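You operate a simulated robot arm through the tools that you are given. There is no shell and no other tool. Be economical: measure what you need, move in short steps, check, and stop when the job is done.

The job below is to be done with a simulated robot arm. You get a single attempt, and the scene is never put back.

Task
Warm the bearing to 70 C and lay it on the black mat.
Fine: switch the thermometer on once it is warm; heat selector off after.

Only the result counts: the job must be done as asked and must still hold three seconds after the hand-in. Knocking over, shifting, dropping, spilling or breaking anything else fails it.

Robot
A 6-joint arm with a two-finger parallel gripper, fixed in place. Base frame: the origin is at the foot of the arm, x ahead of it, y to its left, z up. Readings come in cm, rad, newtons and seconds.
With the tool pointing down near the work surface it reaches from about 36 to 76 cm from the base axis. Its first joint turns from -1.152 to 1.152 rad. Payload 2.45 kg.
The tool frame sits at the grasp point between the pads (the TCP): z along the fingers, y along the line on which they close. The tips reach 2.4 cm beyond it. The gripper opens to 6.8 cm. The fingers are 1.7 cm wide and 1 cm thick; the gripper's body (4 by 7 cm) begins 4.1 cm behind the TCP.
Orientation is that of the tool frame in the base frame, as a unit quaternion [w, x, y, z]. With the fingers straight down and closing along the base's y, the tool's x points along the base's -x, its y along +y and its z along -z.

Tools
- The arm moves only by the tool arm_command. Its argument "deltas" is a list of rows, each a list of 3 entries, a list of its own where there are three numbers: the turn, a rotation vector about the tool's x, y, z in units of 5 degrees (1.0 is 5 degrees), then the shift along the tool's x, y, z in units of 20 mm (1.0 is 20 mm), then the finger opening in cm, from 0 to 6.8. In form: [[[ax, ay, az], [x, y, z], fingers], ...]. A call has 1 to 12 rows; each row shifts and turns the commanded pose from where the row before left it, along the tool's axes as they then stand. A call with a number of a shift or a turn outside -1 to 1 is refused whole. Each row takes 0.2 s and may step no farther than 5 cm and 0.15 rad from the row before; otherwise, or with a gripper value out of range, the whole call is refused. Where a pose cannot be reached the arm comes as near as it can. A force on the tool above 40 N (or 10 N above the force at the start of the call, whichever is more), or a blocked arm, ends the call early, and 0.2 s more pass. Each finger travels about 10.8 cm/s and halts on what it meets, pressing with about 24 N; the grip force reading is that of the motor and also rises with nothing between the fingers. The clock runs only during rows and for 0.2 s after the last one: add rows that do not move to give the fingers time. It gives the time, the measured TCP pose, the force on the tool (base axes), the opening and the grip force at its end, in the units of the frame above (readings bear some noise), with the torque about the TCP (base axes, N m) and any sound that the robot's microphone picked up, and new pictures: "pictures" is both (left out), scene, wrist or none.
- Cameras (640 x 400 px; columns grow to the right, rows downward): "scene" is fixed at [16.77, 41.17, 146.87]; the picture's right is [-0.76, -0.65, 0.00], its down [-0.35, 0.40, -0.85] and it looks along [0.55, -0.64, -0.53] (base axes); focal length 349 px, centre (320, 200). "wrist" rides on the gripper at [8.4, 1.1, -7.5] in the tool frame; the picture's right is [-0.13, 0.99, 0.00], its down [-0.60, -0.08, -0.79] and it looks along [-0.79, -0.10, 0.61] (tool axes); focal length 251 px, centre (320, 200). There is no depth. A picture from a camera that has moved, and an enlarged one, comes with that camera's place and axes in the base frame and with its lens.
- inspect(camera, box): a new picture of the part [left, top, right, bottom] of that camera's present view, enlarged. It takes no simulated time.
- job_done(): hands the job in; it is judged then, once.

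Work in short steps. Places have to be worked out from the pictures, the camera data and where the tool is seen: move nearer, look again, correct. Check each grasp and each placing, and mend what went wrong. You have 120 turns and 200 pictures in all, those below and enlarged ones among them. Open the gripper and draw the arm clear of the work before you hand the job in, unless the task says otherwise; then end with one line.

The tools are called after "Request:" as name(argument=value, ...) on one line, values as JSON. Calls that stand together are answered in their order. arm_command: Moves the arm, as the interface text tells. Its arguments: {"type":"object","properties":{"deltas":{"type":"array","items":{"type":"array"}},"pictures":{"type":"string","enum":["both","scene","wrist","none"]}},"required":["deltas"]} The other tools are called the same way: inspect (camera, box) takes an enlarged picture of a part of a camera's view; job_done () hands the job in.

At the start:

```text
time: 0.0
tcp_pos: [43.0, 17.13, 123.88]
ee_rot: [-0.001, 0.0, 1.0, 0.0]
ft_force: [-1.1, -0.5, -1.2]
wrist_torque: [0.02, -0.01, 0.05]
width: 6.81
gripper_force: 0.0
```

scene: 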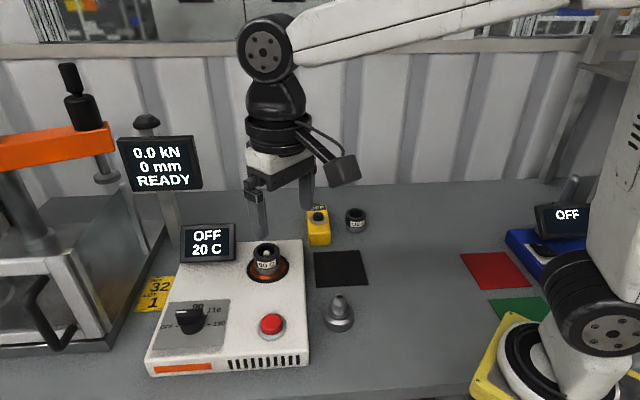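
wrist: 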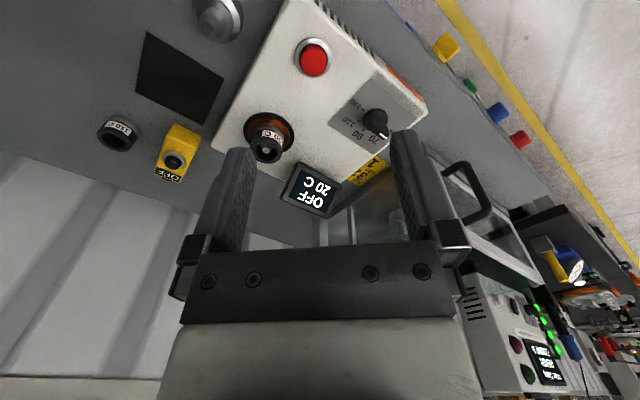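

I start by enlarging the heater area and the items nearby to read labels and markings.

Request:
inspect(camera="scene", box=[130, 200, 390, 390])

Request:
inspect(camera="wrist", box=[80, 0, 430, 220])

Request:
inspect(camera="scene", box=[450, 160, 640, 330])

```text
2.11 times, centred on (260, 295) of scene
camera zoom: at [16.77, 41.17, 146.87], right [-0.76, -0.65, 0.0], down [-0.35, 0.4, -0.85], along [0.55, -0.64, -0.53], focal length 735 px, centre (446, 0)
```

zoom: 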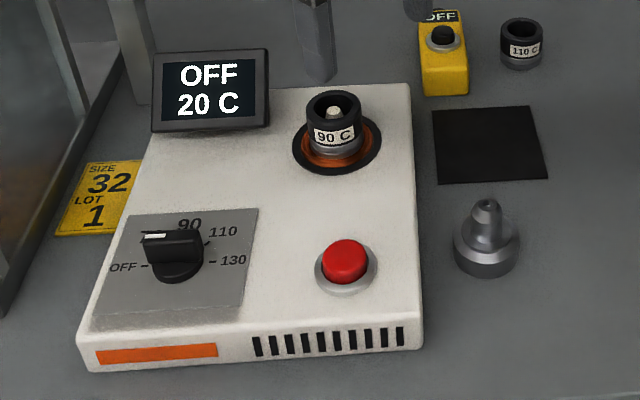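

```text
1.82 times, centred on (255, 110) of wrist
camera zoom: at [34.68, 18.17, 131.39], right [0.13, 0.99, 0.0], down [0.61, -0.08, 0.79], along [0.79, -0.1, -0.61], focal length 457 px, centre (438, 364)
```

zoom: 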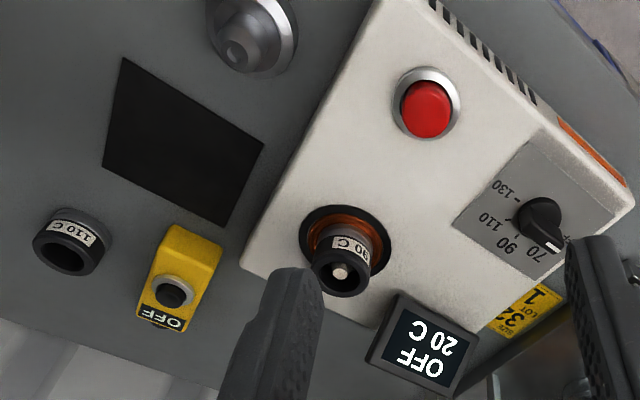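

```text
2.35 times, centred on (545, 245) of scene
camera zoom: at [16.77, 41.17, 146.87], right [-0.76, -0.65, 0.0], down [-0.35, 0.4, -0.85], along [0.55, -0.64, -0.53], focal length 821 px, centre (-209, 94)
```

zoom: 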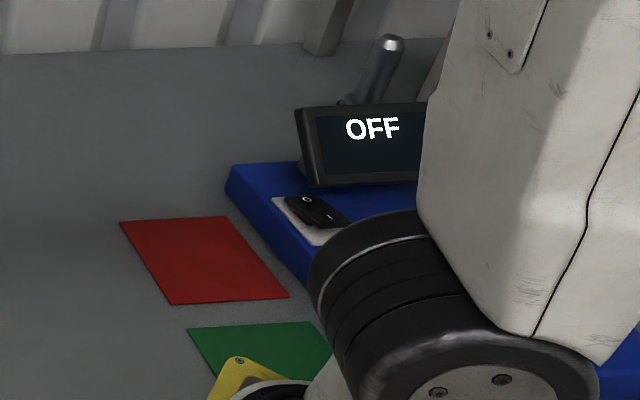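

The ring on the heater is at about (63, 5.4, 96). I need a closer view of it and its neighbours, so I move down and to the right, keeping back from them.

Request:
arm_command(deltas=[[[0, 0, 0], [0.4, -1, 0.8], 6.8], [[0, 0, 0], [0.4, -1, 0.8], 6.8], [[0, 0, 0], [0.4, -1, 0.8], 6.8], [[0, 0, 0], [0.4, -1, 0.8], 6.8], [[0, 0, 0], [0.4, -1, 0.8], 6.8], [[0, 0, 0], [0.4, -1, 0.8], 6.8], [[0, 0, 0], [0, 0, 0], 6.8]])

```text
time: 1.6
tcp_pos: [38.18, 5.19, 114.27]
ee_rot: [-0.001, 0.001, 1.0, 0.0]
ft_force: [0.1, 0.2, 0.3]
wrist_torque: [0.01, 0.01, -0.02]
width: 6.81
gripper_force: 0.0
camera wrist: at [29.83, 6.21, 121.76], right [0.13, 0.99, 0.0], down [0.61, -0.08, 0.79], along [0.79, -0.1, -0.61], focal length 251 px, centre (320, 200)
```

scene: 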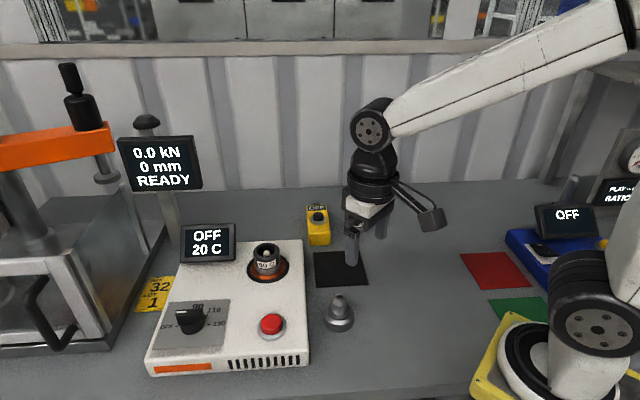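
wrist: 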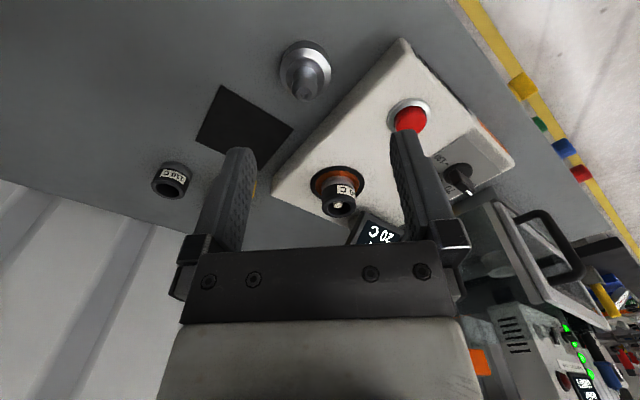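

The closer view needs enlarging: the rings, the silver part, and the rest of the bench.

Request:
inspect(camera="wrist", box=[250, 20, 530, 250])

Request:
inspect(camera="wrist", box=[140, 140, 260, 220])

Request:
inspect(camera="scene", box=[500, 150, 640, 260])

```text
1.74 times, centred on (390, 135) of wrist
camera zoom: at [29.83, 6.21, 121.76], right [0.13, 0.99, 0.0], down [0.61, -0.08, 0.79], along [0.79, -0.1, -0.61], focal length 437 px, centre (198, 313)
```

zoom: 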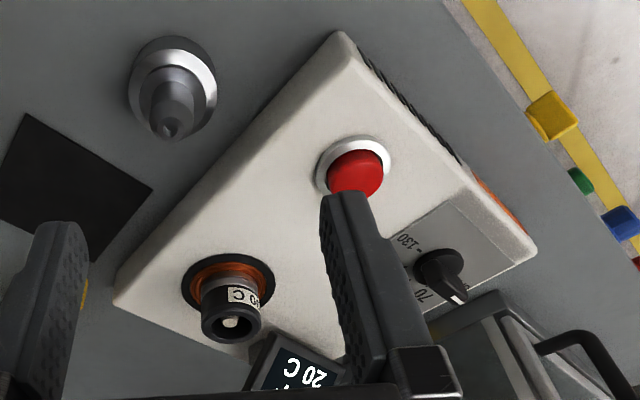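

```text
5.00 times, centred on (200, 180) of wrist
camera zoom: at [29.83, 6.21, 121.76], right [0.13, 0.99, 0.0], down [0.61, -0.08, 0.79], along [0.79, -0.1, -0.61], focal length 1257 px, centre (920, 300)
```

zoom: 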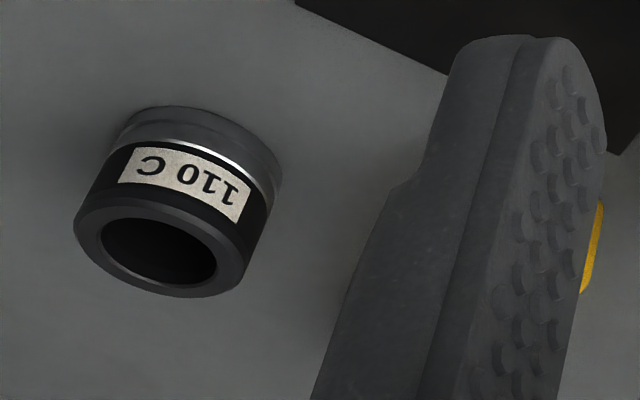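

```text
3.64 times, centred on (570, 205) of scene
camera zoom: at [16.77, 41.17, 146.87], right [-0.76, -0.65, 0.0], down [-0.35, 0.4, -0.85], along [0.55, -0.64, -0.53], focal length 1269 px, centre (-589, 182)
```

zoom: 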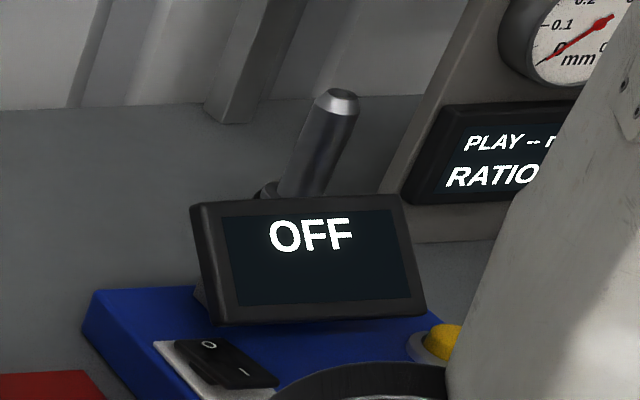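

I need more detail to tell which item is the bearing and which the thermometer, so I zoom further in with the fixed camera.

Request:
inspect(camera="scene", box=[240, 230, 300, 290])

Request:
inspect(camera="scene", box=[300, 195, 380, 250])

Request:
inspect(camera="scene", box=[310, 285, 370, 335])

Request:
inspect(camera="scene", box=[0, 40, 200, 360])

```text
6.67 times, centred on (270, 260) of scene
camera zoom: at [16.77, 41.17, 146.87], right [-0.76, -0.65, 0.0], down [-0.35, 0.4, -0.85], along [0.55, -0.64, -0.53], focal length 2326 px, centre (653, -200)
```

zoom: 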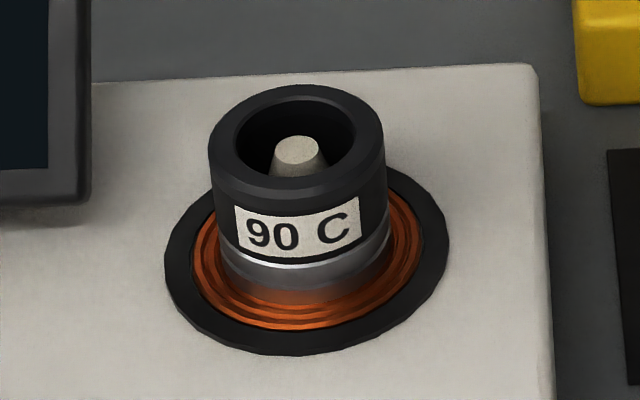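

```text
7.27 times, centred on (340, 222) of scene
camera zoom: at [16.77, 41.17, 146.87], right [-0.76, -0.65, 0.0], down [-0.35, 0.4, -0.85], along [0.55, -0.64, -0.53], focal length 2538 px, centre (174, 36)
```

zoom: 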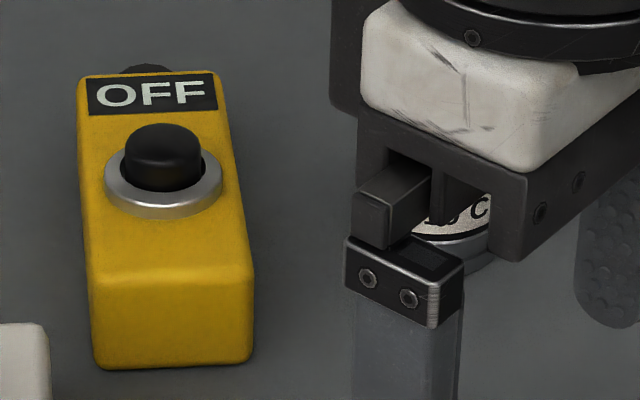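

```text
8.00 times, centred on (340, 310) of scene
camera zoom: at [16.77, 41.17, 146.87], right [-0.76, -0.65, 0.0], down [-0.35, 0.4, -0.85], along [0.55, -0.64, -0.53], focal length 2791 px, centre (160, -680)
```

zoom: 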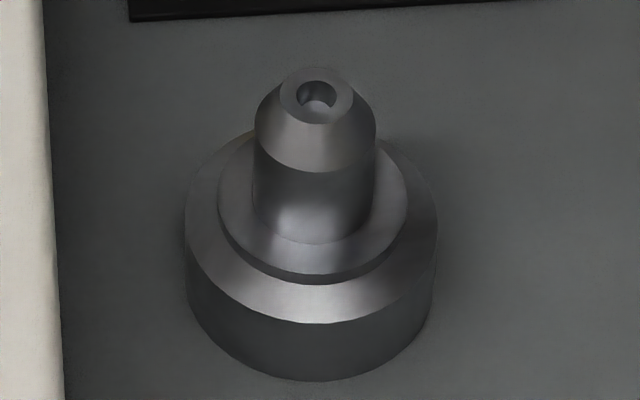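

```text
1.25 times, centred on (100, 200) of scene
camera zoom: at [16.77, 41.17, 146.87], right [-0.76, -0.65, 0.0], down [-0.35, 0.4, -0.85], along [0.55, -0.64, -0.53], focal length 436 px, centre (595, 200)
```

zoom: 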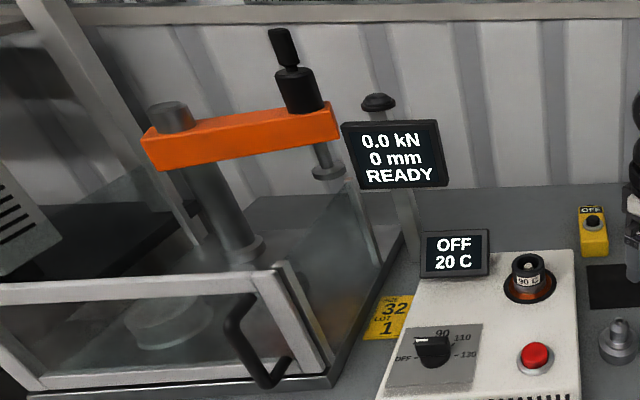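

No ordinary-looking bearing is visible yet except the labelled rings. I survey the right-hand side with the wrist camera.

Request:
arm_command(deltas=[[[0, 0, 0], [0, -1, 0], 6.8], [[0, 0, 0], [0, -1, 0], 6.8], [[0, 0, 0], [0, -1, 0], 6.8], [[0, 0, 0], [0, -1, 0], 6.8], [[0, 0, 0], [0, -1, 0], 6.8], [[0, 0, 0], [0, -1, 0], 6.8], [[0, 0, 0], [0, -1, 0], 6.8], [[0, 0, 0], [0, -1, 0], 6.8], [[0, 0, 0], [0, 0, 0], 6.8]])

```text
time: 3.6
tcp_pos: [38.07, -10.88, 114.26]
ee_rot: [-0.001, 0.001, 1.0, -0.001]
ft_force: [-0.6, -0.8, 0.0]
wrist_torque: [0.03, 0.06, 0.01]
width: 6.82
gripper_force: 0.1
camera wrist: at [29.78, -9.89, 121.86], right [0.13, 0.99, 0.0], down [0.61, -0.08, 0.79], along [0.79, -0.1, -0.61], focal length 251 px, centre (320, 200)
```

scene: 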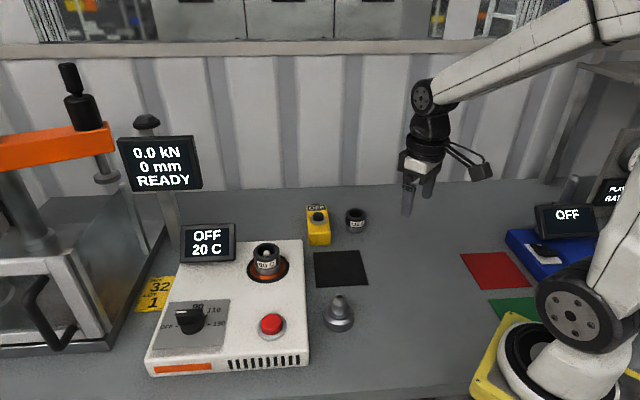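
wrist: 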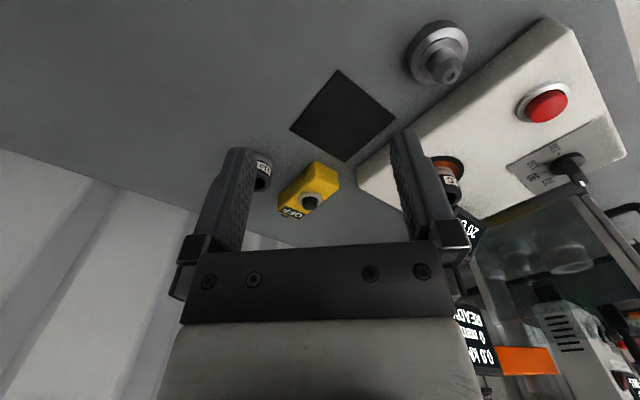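

There are no other candidates, so the bearing must be the ring sitting on the heater coil (marked 90 C), and the silver stub is probably its seat. From triangulation the knob is near (62, 24.5, 94) and the red button near (51, 15, 92.5). I move the wrist camera over the knob.

Request:
arm_command(deltas=[[[0, 0, 0], [-0.2, 1, 0], 6.8], [[0, 0, 0], [-0.2, 1, 0], 6.8], [[0, 0, 0], [-0.2, 1, 0], 6.8], [[0, 0, 0], [-0.2, 1, 0], 6.8], [[0, 0, 0], [-0.2, 1, 0], 6.8], [[0, 0, 0], [-0.2, 1, 0], 6.8], [[0, 0, 0], [-0.2, 1, 0], 6.8], [[0, 0, 0], [-0.2, 1, 0], 6.8], [[0, 0, 0], [-0.2, 1, 0], 6.8], [[0, 0, 0], [-0.2, 1, 0], 6.8], [[0, 0, 0], [-0.2, 1, 0], 6.8], [[0, 0, 0], [-0.2, 1, 0], 6.8]], pictures="none")

Request:
arm_command(deltas=[[[0, 0, 0], [-0.6, 1, 0.7], 6.8], [[0, 0, 0], [-0.6, 1, 0.7], 6.8], [[0, 0, 0], [-0.6, 1, 0.7], 6.8], [[0, 0, 0], [-0.6, 1, 0.7], 6.8], [[0, 0, 0], [-0.6, 1, 0.7], 6.8], [[0, 0, 0], [-0.6, 1, 0.7], 6.8], [[0, 0, 0], [0, 0, 0], 6.8]])

```text
time: 6.2
tcp_pos: [42.95, 13.28, 114.25]
ee_rot: [-0.001, 0.001, 1.0, 0.0]
ft_force: [0.3, -0.7, 1.0]
wrist_torque: [-0.01, 0.01, 0.02]
width: 6.79
gripper_force: 0.1
```

```text
time: 7.8
tcp_pos: [50.3, 25.37, 105.81]
ee_rot: [-0.002, 0.002, 1.0, 0.0]
ft_force: [-0.1, -0.4, 0.0]
wrist_torque: [0.01, -0.01, -0.01]
width: 6.78
gripper_force: 0.0
camera wrist: at [41.81, 26.34, 113.32], right [0.13, 0.99, 0.0], down [0.61, -0.08, 0.79], along [0.79, -0.1, -0.61], focal length 251 px, centre (320, 200)
```

scene: 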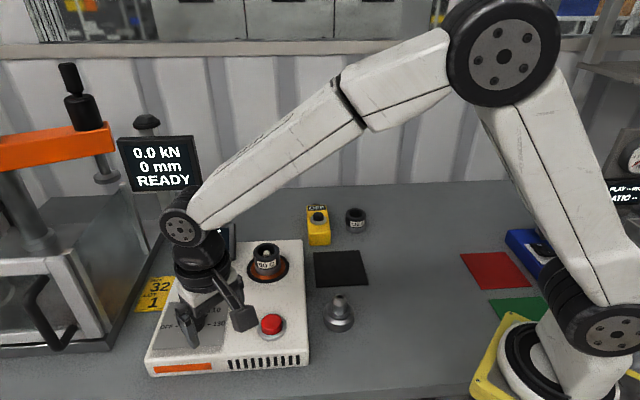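
wrist: 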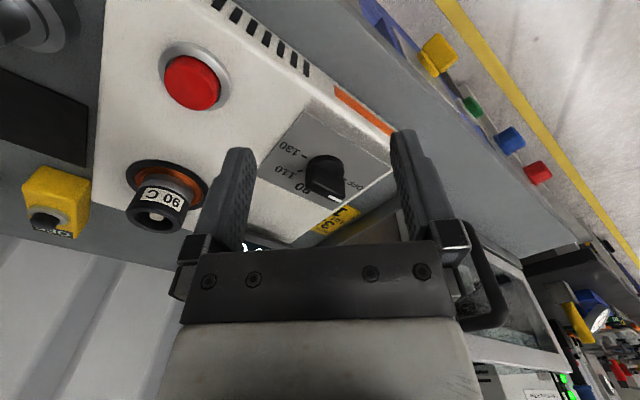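

Request:
inspect(camera="wrist", box=[255, 100, 405, 220])

Request:
inspect(camera="scene", box=[140, 280, 280, 380])

```text
3.33 times, centred on (330, 160) of wrist
camera zoom: at [41.81, 26.34, 113.32], right [0.13, 0.99, 0.0], down [0.61, -0.08, 0.79], along [0.79, -0.1, -0.61], focal length 838 px, centre (287, 333)
```

zoom: 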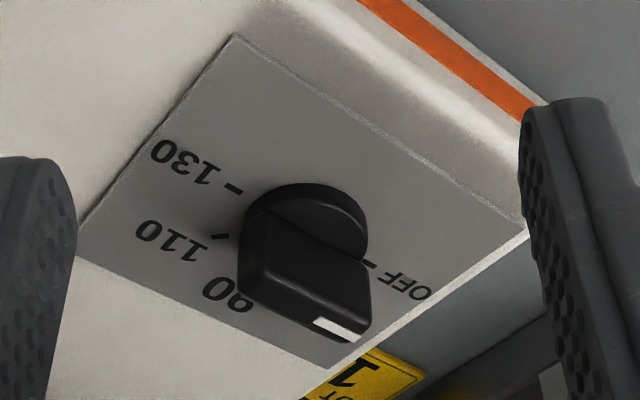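

```text
4.00 times, centred on (210, 330) of scene
camera zoom: at [16.77, 41.17, 146.87], right [-0.76, -0.65, 0.0], down [-0.35, 0.4, -0.85], along [0.55, -0.64, -0.53], focal length 1396 px, centre (760, -320)
```

zoom: 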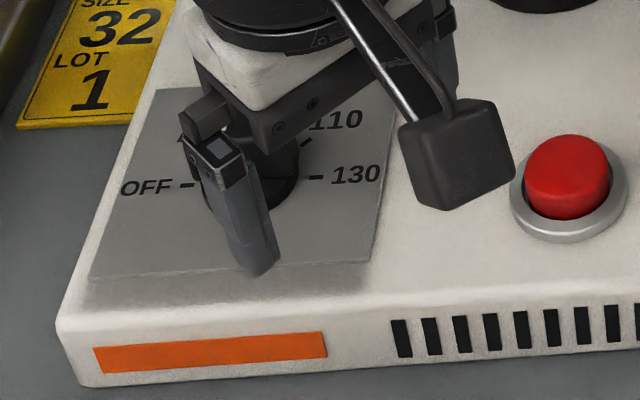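

The ticks work out to sit 45° apart around the knob axis at about (61.6, 24.5). OFF points to +45° in the base frame and 70 points to 0°. The knob bar lies along OFF, its top at about z 97 and the panel at about 93.5. I move above it and turn the tool 45° to straddle the bar.

Request:
arm_command(deltas=[[[0, 0, 0], [-0.94, -0.07, 0], 6.8], [[0, 0, 0], [-0.94, -0.07, 0], 6.8], [[0, 0, 0], [-0.94, -0.07, 0], 6.8], [[0, 0, 0], [-0.94, -0.07, 0], 6.8], [[0, 0, 0], [-0.94, -0.07, 0], 6.8], [[0, 0, 0], [-0.94, -0.07, 0], 6.8], [[0, 0, 0], [0, 0, 0], 6.8]], pictures="none")

Request:
arm_command(deltas=[[[0, 0, -1], [0, 0, 0], 6.8], [[0, 0, -1], [0, 0, 0], 6.8], [[0, 0, -1], [0, 0, 0], 6.8], [[0, 0, -1], [0, 0, 0], 6.8], [[0, 0, -1], [0, 0, 0], 6.8], [[0, 0, -1], [0, 0, 0], 6.8], [[0, 0, -1], [0, 0, 0], 6.8], [[0, 0, -1], [0, 0, 0], 6.8], [[0, 0, -1], [0, 0, 0], 6.8], [[0, 0, 0], [0, 0, 0], 6.8]])

```text
time: 9.4
tcp_pos: [61.58, 24.33, 105.84]
ee_rot: [-0.001, 0.001, 1.0, 0.001]
ft_force: [-0.1, -0.4, -0.5]
wrist_torque: [-0.01, 0.05, 0.01]
width: 6.79
gripper_force: 0.1
```

```text
time: 11.6
tcp_pos: [61.46, 24.2, 105.81]
ee_rot: [-0.001, -0.382, 0.924, 0.0]
ft_force: [0.4, 0.1, 0.2]
wrist_torque: [-0.01, 0.0, -0.03]
width: 6.79
gripper_force: 0.0
camera wrist: at [54.83, 19.01, 113.35], right [-0.61, 0.79, 0.0], down [0.48, 0.37, 0.79], along [0.63, 0.48, -0.61], focal length 251 px, centre (320, 200)
```

scene: 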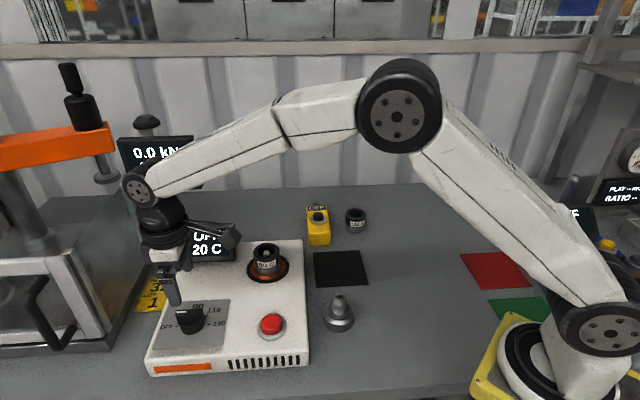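
wrist: 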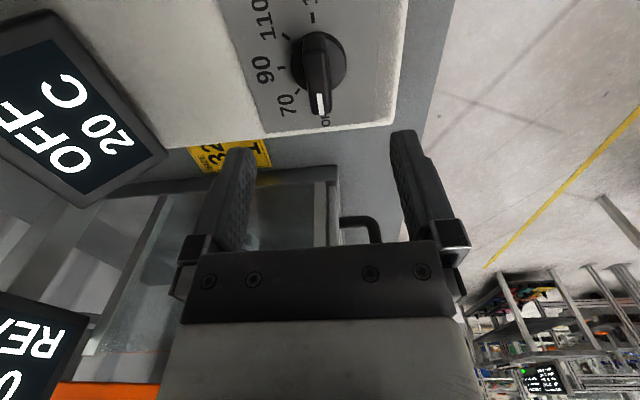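

The bar is aligned between the fingers, with the knob axis at about (61.5, 24.1) under the TCP. I descend to z≈97.5.

Request:
arm_command(deltas=[[[0, 0, 0], [0, 0, 1], 5], [[0, 0, 0], [0, 0, 1], 5], [[0, 0, 0], [0, 0, 1], 5], [[0, 0, 0], [0, 0, 0.8], 5], [[0, 0, 0], [0, 0, 0.35], 5], [[0, 0, 0], [0, 0, 0], 5]])

```text
time: 13.0
tcp_pos: [61.55, 24.26, 97.59]
ee_rot: [-0.002, -0.381, 0.924, 0.0]
ft_force: [0.0, -0.6, -1.3]
wrist_torque: [-0.01, -0.04, 0.04]
width: 5.0
gripper_force: 0.1
camera wrist: at [54.79, 19.03, 105.02], right [-0.61, 0.79, 0.0], down [0.48, 0.37, 0.79], along [0.63, 0.48, -0.61], focal length 251 px, centre (320, 200)
```

scene: 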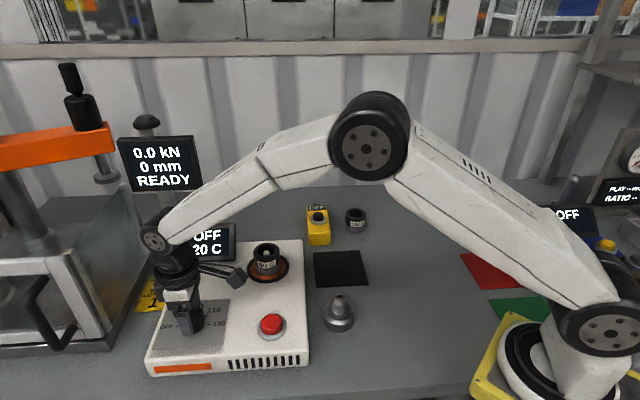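
wrist: 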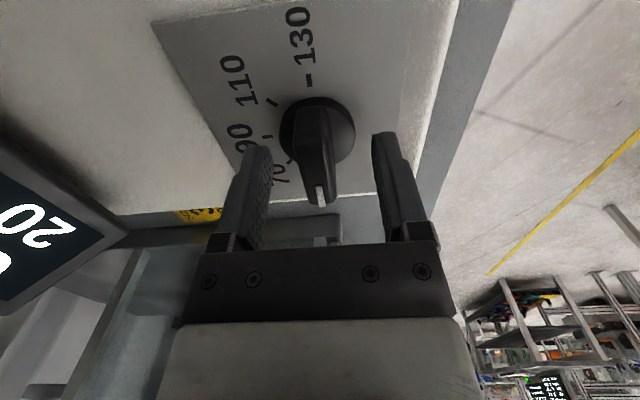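

The fingers straddle the bar with no contact force. I close on it.

Request:
arm_command(deltas=[[[0, 0, 0], [0, 0, 0], 3], [[0, 0, 0], [0, 0, 0], 1.5], [[0, 0, 0], [0, 0, 0], 0.5], [[0, 0, 0], [0, 0, 0], 0.5]], pictures="wrist")

```text
time: 14.0
tcp_pos: [61.53, 24.17, 97.55]
ee_rot: [0.0, -0.382, 0.924, 0.0]
ft_force: [12.9, -12.2, -3.6]
wrist_torque: [0.13, -0.44, -0.03]
width: 1.58
gripper_force: 34.7
camera wrist: at [54.89, 18.9, 105.04], right [-0.61, 0.79, 0.0], down [0.48, 0.37, 0.79], along [0.63, 0.48, -0.61], focal length 251 px, centre (320, 200)
```

wrist: 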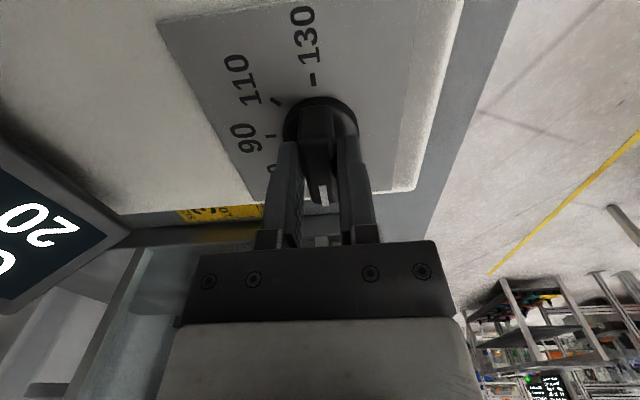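

Gripped at 1.58 cm with about 18 N sideways, so I am slightly off-centre. I shift 1.5 mm towards the knob centre to relieve it.

Request:
arm_command(deltas=[[[0, 0, 0], [0, -0.08, 0], 0.5], [[0, 0, 0], [0, 0, 0], 0.5]], pictures="none")

```text
time: 14.6
tcp_pos: [61.5, 24.11, 97.55]
ee_rot: [-0.002, -0.381, 0.924, 0.0]
ft_force: [6.0, -11.2, -3.2]
wrist_torque: [0.45, -0.96, -0.03]
width: 1.59
gripper_force: 35.2
```

The side load has dropped a little. I turn by 15° to test.

Request:
arm_command(deltas=[[[0, 0, 0.5], [0, -0.05, 0], 0.5], [[0, 0, 0.5], [0, 0, 0], 0.5], [[0, 0, 0.5], [0, 0, 0], 0.5], [[0, 0, 0.5], [0, 0, 0], 0.5], [[0, 0, 0.5], [0, 0, 0], 0.5], [[0, 0, 0.5], [0, 0, 0], 0.5]], pictures="wrist")

```text
time: 16.0
tcp_pos: [61.52, 24.24, 97.54]
ee_rot: [-0.002, -0.258, 0.966, 0.0]
ft_force: [-12.1, 5.3, 5.3]
wrist_torque: [-0.02, 0.13, 0.03]
width: 1.58
gripper_force: 35.2
camera wrist: at [53.77, 20.87, 105.07], right [-0.38, 0.92, 0.0], down [0.57, 0.23, 0.79], along [0.73, 0.3, -0.61], focal length 251 px, centre (320, 200)
```

wrist: 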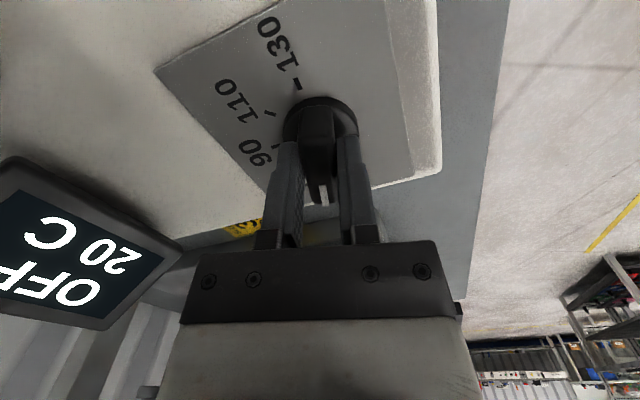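

The knob turns with the gripper. I continue the remaining 30°, taking out the small over-shift.

Request:
arm_command(deltas=[[[0, 0, 0.5], [0, 0.05, 0], 0.5], [[0, 0, 0.5], [0, 0, 0], 0.5], [[0, 0, 0.5], [0, 0, 0], 0.5], [[0, 0, 0.5], [0, 0, 0], 0.5], [[0, 0, 0.5], [0, 0, 0], 0.5], [[0, 0, 0.5], [0, 0, 0], 0.5], [[0, 0, 0.5], [0, 0, 0], 0.5], [[0, 0, 0.5], [0, 0, 0], 0.5], [[0, 0, 0.5], [0, 0, 0], 0.5], [[0, 0, 0.5], [0, 0, 0], 0.5], [[0, 0, 0.5], [0, 0, 0], 0.5], [[0, 0, 0.5], [0, 0, 0], 0.5]])

```text
time: 18.6
tcp_pos: [61.51, 24.34, 97.57]
ee_rot: [-0.001, -0.001, 1.0, -0.001]
ft_force: [-20.9, 16.0, 1.5]
wrist_torque: [0.15, 0.02, 0.07]
width: 1.61
gripper_force: 35.6
camera wrist: at [53.14, 25.39, 105.05], right [0.13, 0.99, 0.0], down [0.61, -0.08, 0.79], along [0.78, -0.1, -0.61], focal length 251 px, centre (320, 200)
```

scene: 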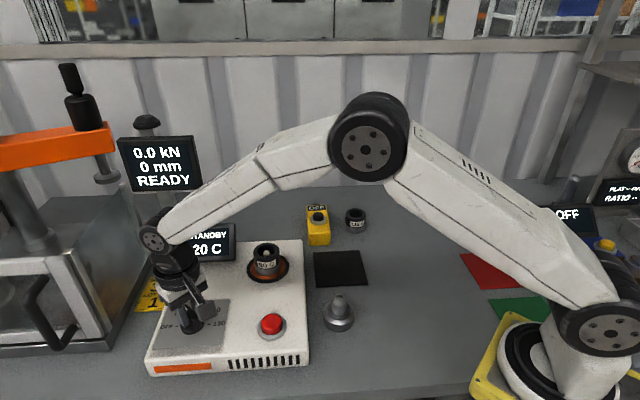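
wrist: 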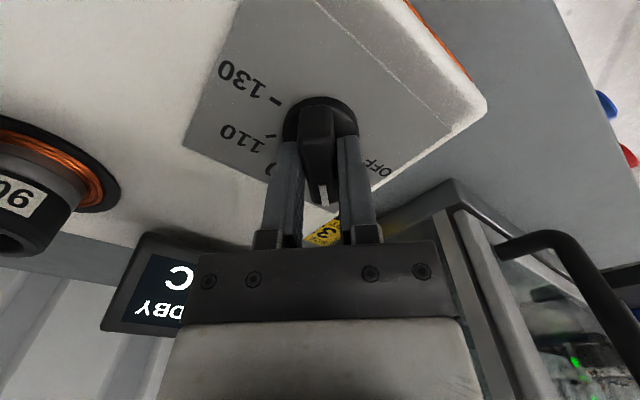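

The display now reads STANDBY, so the red button must start the heating. I release the knob and lift off.

Request:
arm_command(deltas=[[[0, 0, 0], [0, 0, 0], 2.5], [[0, 0, 0], [0, 0, 0], 4], [[0, 0, 0], [0, 0, 0], 4], [[0, 0, 0], [0, 0, -1], 4], [[0, 0, 0], [0, 0, -1], 4], [[0, 0, 0], [0, 0, -1], 4], [[0, 0, 0], [0.5, 0, -1], 4], [[0, 0, 0], [1, 0, -0.5], 4], [[0, 0, 0], [1, 0, 0], 4], [[0, 0, 0], [1, 0, 0], 4], [[0, 0, 0], [1, 0, 0], 4]])

Request:
inspect(camera="wrist", box=[255, 100, 405, 220])

Request:
inspect(camera="scene", box=[140, 210, 320, 380])

```text
time: 21.0
tcp_pos: [52.64, 24.17, 106.58]
ee_rot: [-0.002, 0.001, 1.0, 0.0]
ft_force: [0.4, -0.3, -0.2]
wrist_torque: [-0.01, 0.0, 0.0]
width: 4.01
gripper_force: 0.1
camera wrist: at [44.21, 25.21, 114.09], right [0.13, 0.99, 0.0], down [0.61, -0.08, 0.79], along [0.78, -0.1, -0.61], focal length 251 px, centre (320, 200)
```

scene: 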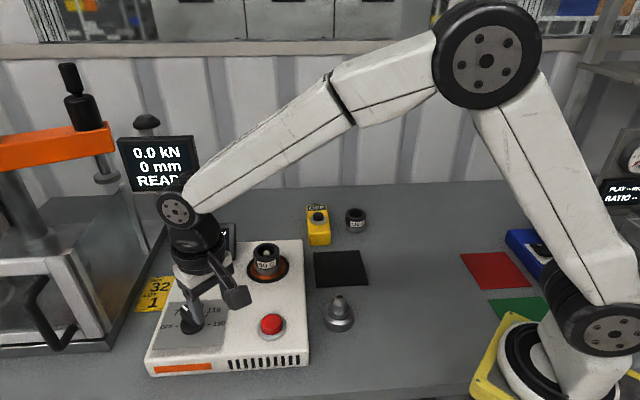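
wrist: 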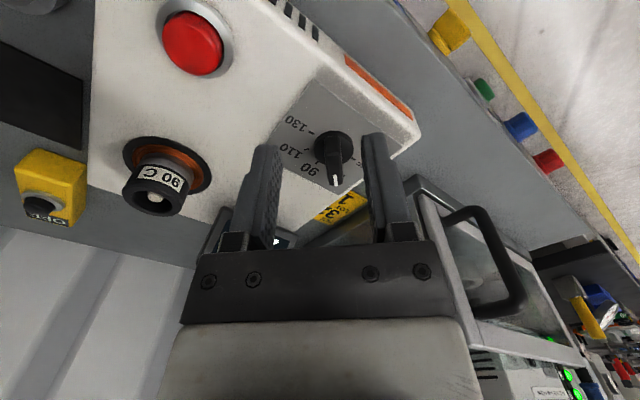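

```text
3.33 times, centred on (330, 160) of wrist
camera zoom: at [44.21, 25.21, 114.09], right [0.13, 0.99, 0.0], down [0.61, -0.08, 0.79], along [0.78, -0.1, -0.61], focal length 838 px, centre (287, 333)
```

zoom: 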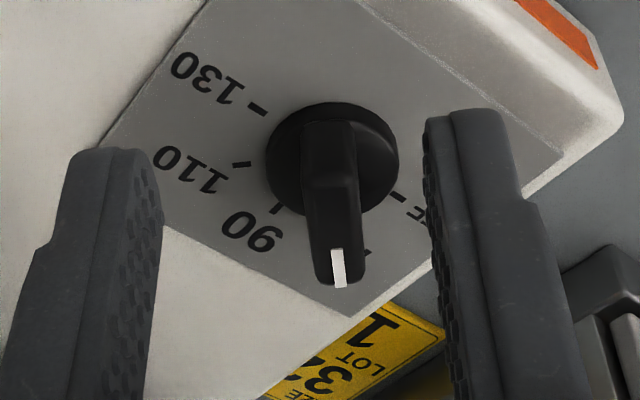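

```text
2.35 times, centred on (230, 295) of scene
camera zoom: at [16.77, 41.17, 146.87], right [-0.76, -0.65, 0.0], down [-0.34, 0.4, -0.85], along [0.55, -0.64, -0.53], focal length 821 px, centre (532, -24)
```

zoom: 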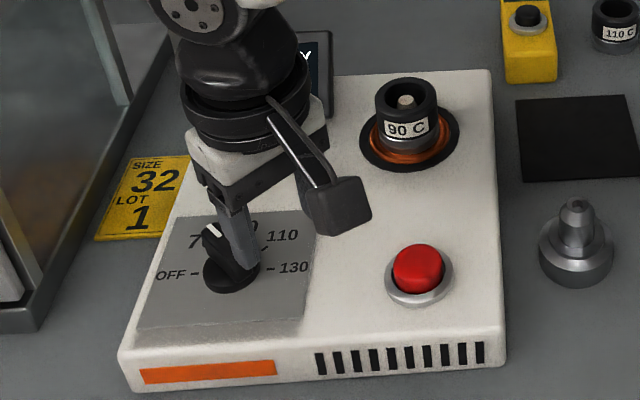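

The pointer is now at 70. Next is the red button, at about (50, 15.8) with its top at z≈95: I go above it with closed fingers.

Request:
arm_command(deltas=[[[0, 0, 0], [0.264, -0.84, 0], 3], [[0, 0, 0], [0.264, -0.84, 0], 1.5], [[0, 0, 0], [0.264, -0.84, 0], 0], [[0, 0, 0], [0.264, -0.84, 0.5], 0], [[0, 0, 0], [0.264, -0.84, 0.8], 0], [[0, 0, 0], [0, 0, 0], 0]])

```text
time: 22.4
tcp_pos: [49.98, 15.77, 103.85]
ee_rot: [-0.001, 0.001, 1.0, -0.001]
ft_force: [-0.5, 0.5, 0.0]
wrist_torque: [0.02, 0.02, 0.02]
width: 0.0
gripper_force: 23.6
camera wrist: at [41.58, 16.77, 111.43], right [0.13, 0.99, 0.0], down [0.61, -0.08, 0.79], along [0.79, -0.1, -0.61], focal length 251 px, centre (320, 200)
```

scene: 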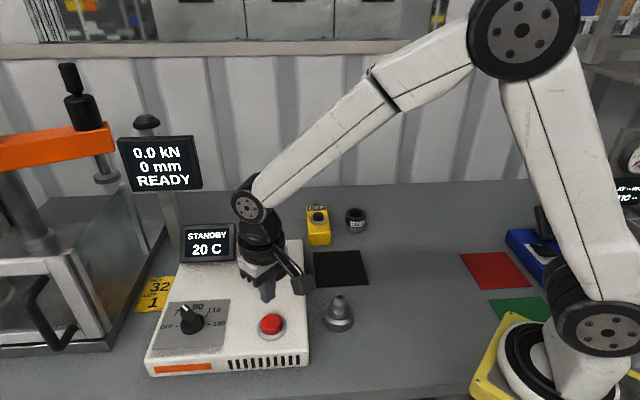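
wrist: 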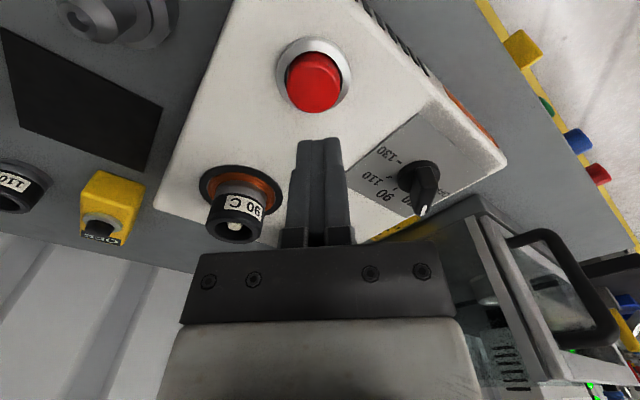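

The button's centre is at about (50.1, 15.4). I descend in steps, using the force reading to find contact.

Request:
arm_command(deltas=[[[0, 0, 0], [0, -0.18, 1], 0], [[0, 0, 0], [0, 0, 1], 0], [[0, 0, 0], [0, 0, 0.7], 0], [[0, 0, 0], [0, 0, 0.25], 0], [[0, 0, 0], [0, 0, 0.2], 0]])

```text
time: 23.6
tcp_pos: [50.04, 15.4, 97.7]
ee_rot: [-0.001, 0.001, 1.0, 0.0]
ft_force: [-0.3, 1.1, -0.5]
wrist_torque: [-0.02, -0.02, 0.01]
width: 0.01
gripper_force: 23.3
camera wrist: at [41.56, 16.43, 105.18], right [0.13, 0.99, 0.0], down [0.61, -0.08, 0.79], along [0.78, -0.1, -0.61], focal length 251 px, centre (320, 200)
```

scene: 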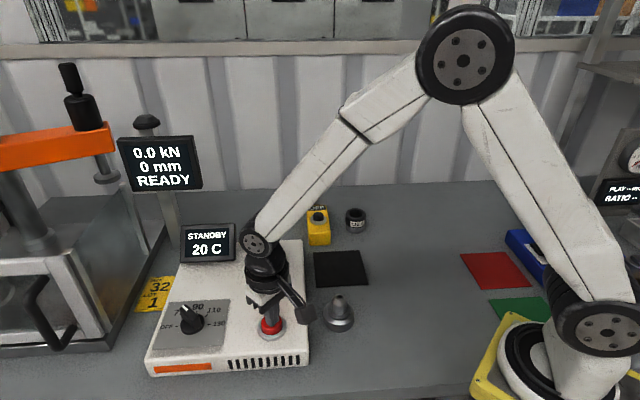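
wrist: 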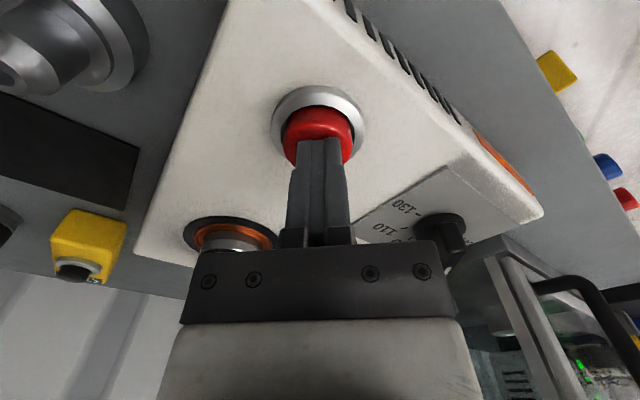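

The tip is about at the button top. I press a few millimetres more.

Request:
arm_command(deltas=[[[0, 0, 0], [0, 0, 0.1], 0], [[0, 0, 0], [0, 0, 0.1], 0], [[0, 0, 0], [0, 0, 0.1], 0]], pictures="scene")

```text
time: 24.4
tcp_pos: [49.98, 15.47, 97.08]
ee_rot: [-0.001, 0.001, 1.0, -0.001]
ft_force: [-1.5, 0.5, 5.2]
wrist_torque: [-0.01, 0.02, 0.02]
width: 0.0
gripper_force: 23.5
heard: click
```

scene: 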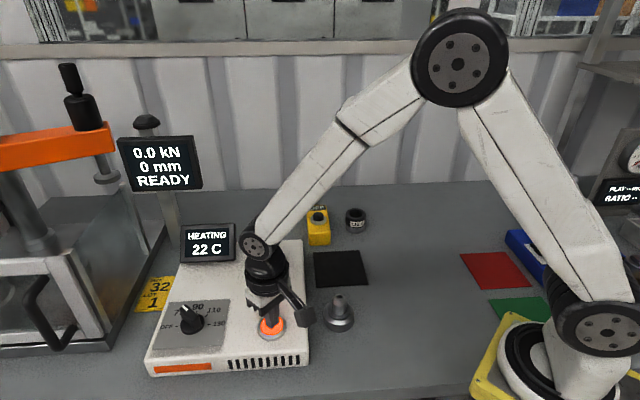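

It clicked and the display shows HEATING, 22 C and rising. I back off and move towards the yellow thermometer (about 66.6, -16.4) while watching the temperature.

Request:
arm_command(deltas=[[[0, 0, 0], [0, 0, -1], 0], [[0, 0, 0], [0, 0, -1], 0], [[0, 0, 0], [0, 0, -1], 0], [[0, 0, 0], [0, 0, -1], 0], [[0, 0, 0], [0, -1, -1], 0], [[0, 0, 0], [0, -1, 0], 0], [[0, 0, 0], [0, -1, 0], 0], [[0, 0, 0], [0, -1, 0], 0], [[0, 0, 0], [0, -1, 0], 0], [[0, 0, 0], [0, -1, 0], 0], [[0, 0, 0], [0, -1, 0], 0], [[0, 0, 0], [0, -1, 0], 0]], pictures="scene")

Request:
arm_command(deltas=[[[0, 0, 0], [-0.2, -1, 0], 0], [[0, 0, 0], [-0.2, -1, 0], 0], [[0, 0, 0], [-0.2, -1, 0], 0], [[0, 0, 0], [-0.2, -1, 0], 0], [[0, 0, 0], [-0.2, -1, 0], 0], [[0, 0, 0], [-0.2, -1, 0], 0], [[0, 0, 0], [-0.2, -1, 0], 0], [[0, 0, 0], [-0.2, -1, 0], 0], [[0, 0, 0], [0, 0, 0], 0]])

```text
time: 27.0
tcp_pos: [50.03, -0.49, 106.97]
ee_rot: [-0.001, 0.0, 1.0, -0.001]
ft_force: [-1.0, 0.1, -0.2]
wrist_torque: [-0.02, -0.01, 0.03]
width: 0.0
gripper_force: 23.4
```

scene: 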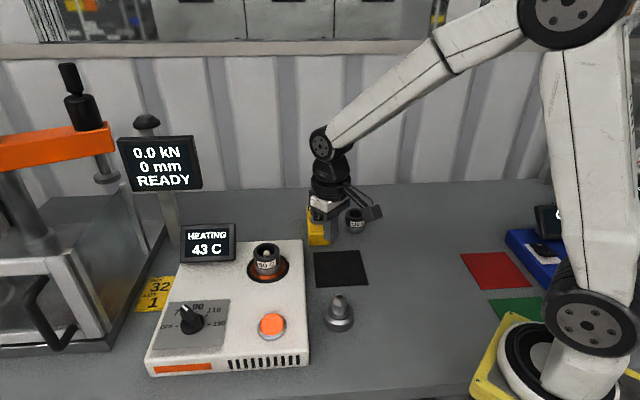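

```text
time: 29.0
tcp_pos: [53.24, -16.6, 107.11]
ee_rot: [-0.001, 0.001, 1.0, 0.0]
ft_force: [0.7, -0.3, 0.3]
wrist_torque: [-0.02, 0.02, -0.01]
width: 0.0
gripper_force: 23.3
camera wrist: at [44.8, -15.62, 114.65], right [0.13, 0.99, 0.0], down [0.61, -0.08, 0.79], along [0.79, -0.1, -0.61], focal length 251 px, centre (320, 200)
```

scene: 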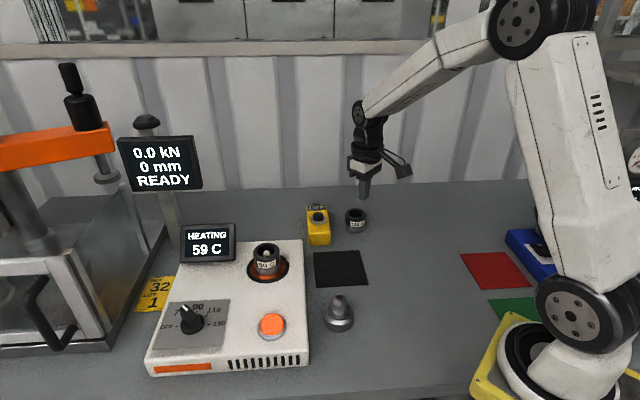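
wrist: 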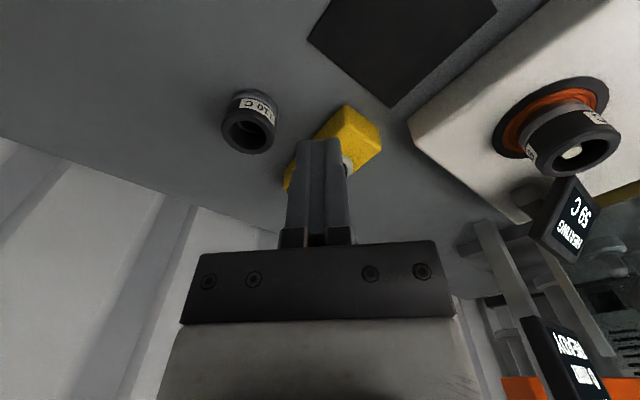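

It reads 59 C and is climbing about 8 C/s. I edge closer to the thermometer while waiting to see whether the heater regulates at 70.

Request:
arm_command(deltas=[[[0, 0, 0], [-0.8, 0.2, 0], 0], [[0, 0, 0], [-0.8, 0.2, 0], 0], [[0, 0, 0], [-0.8, 0.2, 0], 0], [[0, 0, 0], [-0.8, 0.2, 0], 0], [[0, 0, 0], [-0.8, 0.2, 0], 0], [[0, 0, 0], [0, 0, 0], 0]])

Request:
inspect(camera="scene", box=[150, 200, 390, 360])

```text
time: 30.4
tcp_pos: [61.25, -14.67, 107.02]
ee_rot: [0.0, 0.001, 1.0, 0.0]
ft_force: [-0.1, 0.6, -0.9]
wrist_torque: [0.02, 0.01, 0.0]
width: 0.03
gripper_force: 23.3
camera wrist: at [52.81, -13.59, 114.61], right [0.13, 0.99, 0.0], down [0.61, -0.08, 0.79], along [0.79, -0.1, -0.61], focal length 251 px, centre (320, 200)
```

scene: 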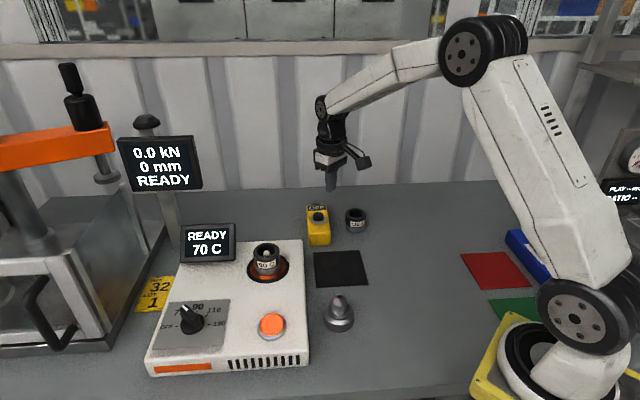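
wrist: 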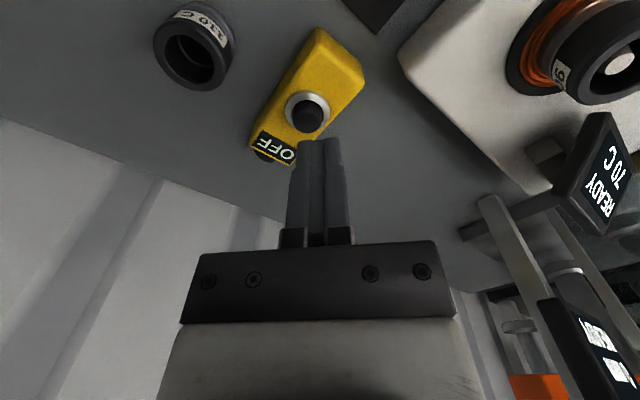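

```text
2.50 times, centred on (270, 280) of scene
camera zoom: at [16.77, 41.17, 146.87], right [-0.76, -0.65, 0.0], down [-0.35, 0.4, -0.85], along [0.55, -0.64, -0.53], focal length 872 px, centre (445, 0)
```

zoom: 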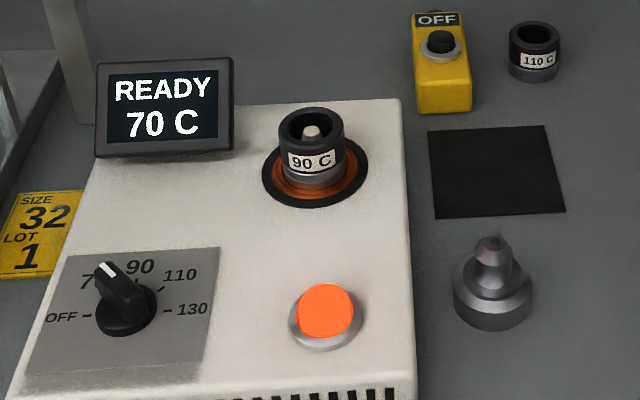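

READY at 70 C and holding. The thermometer's button is at about (66.5, -16.35), top z≈93.5: I move over it and lower to just above.

Request:
arm_command(deltas=[[[0, 0, 0], [-0.87, -0.28, 0], 0], [[0, 0, 0], [-0.87, -0.28, 0], 0], [[0, 0, 0], [-0.87, -0.28, 0], 0], [[0, 0, 0], [0, 0, 1], 0], [[0, 0, 0], [0, 0, 1], 0], [[0, 0, 0], [0, 0, 1], 0], [[0, 0, 0], [0, 0, 1], 0], [[0, 0, 0], [0, 0, 0], 0]])

```text
time: 32.2
tcp_pos: [66.3, -16.32, 99.04]
ee_rot: [-0.001, 0.001, 1.0, 0.0]
ft_force: [0.0, 0.7, 0.5]
wrist_torque: [0.01, 0.0, -0.01]
width: 0.0
gripper_force: 23.9
camera wrist: at [57.97, -15.26, 106.56], right [0.13, 0.99, 0.0], down [0.61, -0.08, 0.79], along [0.79, -0.1, -0.61], focal length 251 px, centre (320, 200)
```

scene: 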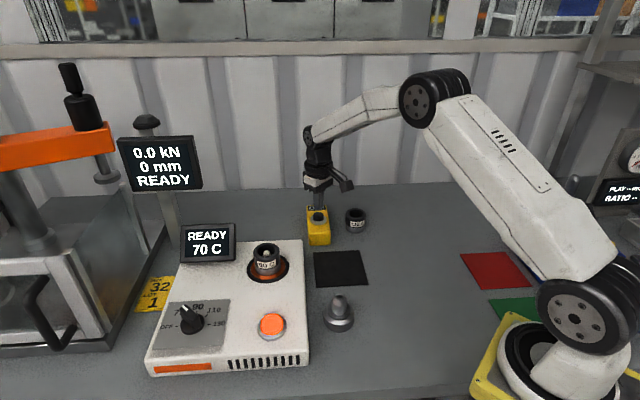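
wrist: 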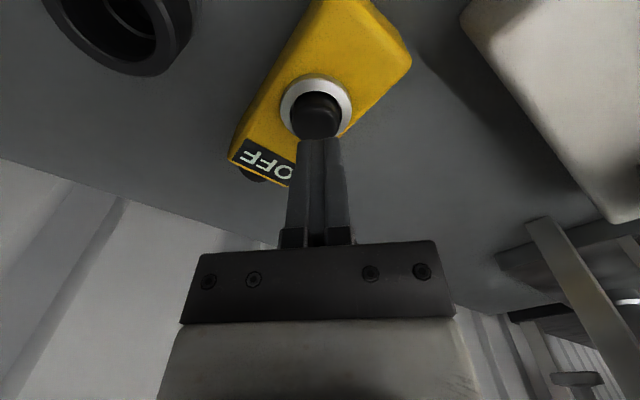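

Aligned over the button. I lower until it clicks.

Request:
arm_command(deltas=[[[0, 0, 0], [0, 0, 0.6], 0], [[0, 0, 0], [0, 0, 0.4], 0], [[0, 0, 0], [0, 0, 0.15], 0], [[0, 0, 0], [0, 0, 0.1], 0], [[0, 0, 0], [0, 0, 0.1], 0]], pictures="wrist")

```text
time: 33.4
tcp_pos: [66.35, -16.27, 96.47]
ee_rot: [-0.001, 0.001, 1.0, 0.0]
ft_force: [-4.1, 0.1, 10.1]
wrist_torque: [0.0, 0.1, 0.0]
width: 0.0
gripper_force: 23.0
heard: click
camera wrist: at [57.98, -15.26, 103.94], right [0.13, 0.99, 0.0], down [0.6, -0.08, 0.79], along [0.79, -0.1, -0.61], focal length 251 px, centre (320, 200)
```

wrist: 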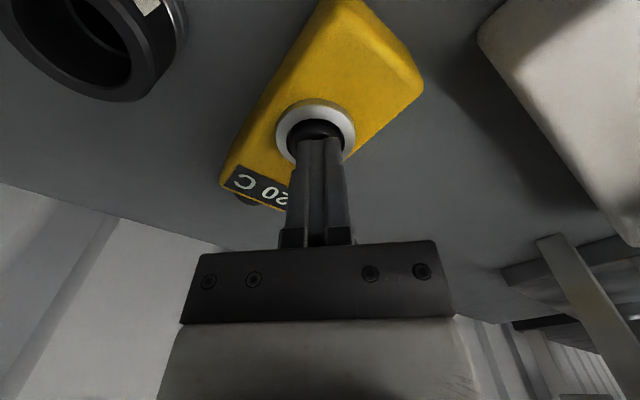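

The thermometer is on, reading 20 C. I lift and move to look closely at the ring on the heater.

Request:
arm_command(deltas=[[[0, 0, 0], [0, 0, -1], 0], [[0, 0, 0], [0, 0, -1], 0], [[0, 0, 0], [0, 0, -1], 0], [[0, 0, 0], [0, 0, -1], 0], [[0, 0, 0], [0, 0, -1], 0], [[0, 0, 0], [1, 0, -1], 0], [[0, 0, 0], [1, 1, 0], 3], [[0, 0, 0], [1, 1, 0], 6.8], [[0, 0, 0], [1, 1, 0], 6.8], [[0, 0, 0], [1, 1, 0], 6.8], [[0, 0, 0], [1, 1, 0], 6.8], [[0, 0, 0], [0.5, 1, 0], 6.8]], pictures="scene")

Request:
arm_command(deltas=[[[0, 0, 0], [0, 1, 0], 6.8], [[0, 0, 0], [0, 1, 0], 6.8], [[0, 0, 0], [0, 1, 0], 6.8], [[0, 0, 0], [0, 1, 0], 6.8], [[0, 0, 0], [0, 1, 0], 6.8], [[0, 0, 0], [0, 0, 0], 6.8]])

```text
time: 36.0
tcp_pos: [53.36, -4.35, 108.29]
ee_rot: [-0.002, 0.001, 1.0, 0.0]
ft_force: [0.6, -0.3, 0.9]
wrist_torque: [0.02, -0.01, 0.0]
width: 6.81
gripper_force: 0.1
```

scene: 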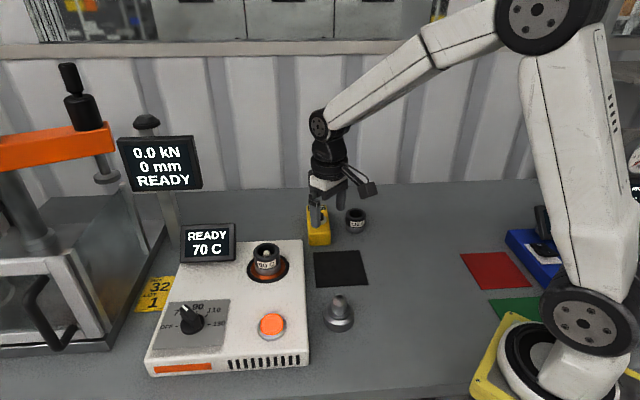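

```text
time: 37.4
tcp_pos: [53.45, 5.75, 108.41]
ee_rot: [-0.001, 0.001, 1.0, 0.0]
ft_force: [0.1, -0.9, -0.1]
wrist_torque: [0.0, -0.03, -0.01]
width: 6.81
gripper_force: 0.1
camera wrist: at [45.05, 6.74, 115.92], right [0.13, 0.99, 0.0], down [0.61, -0.08, 0.79], along [0.79, -0.1, -0.61], focal length 251 px, centre (320, 200)
```

scene: 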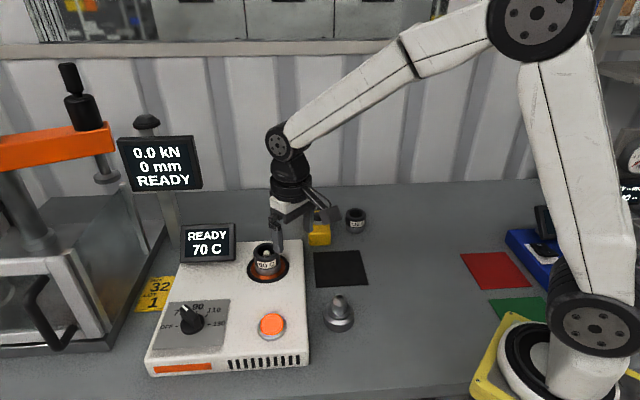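
wrist: 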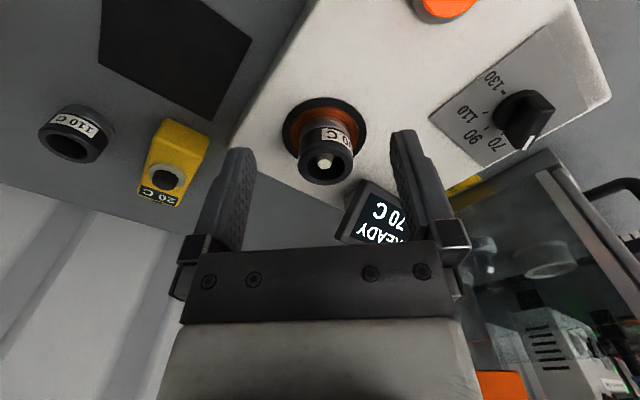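

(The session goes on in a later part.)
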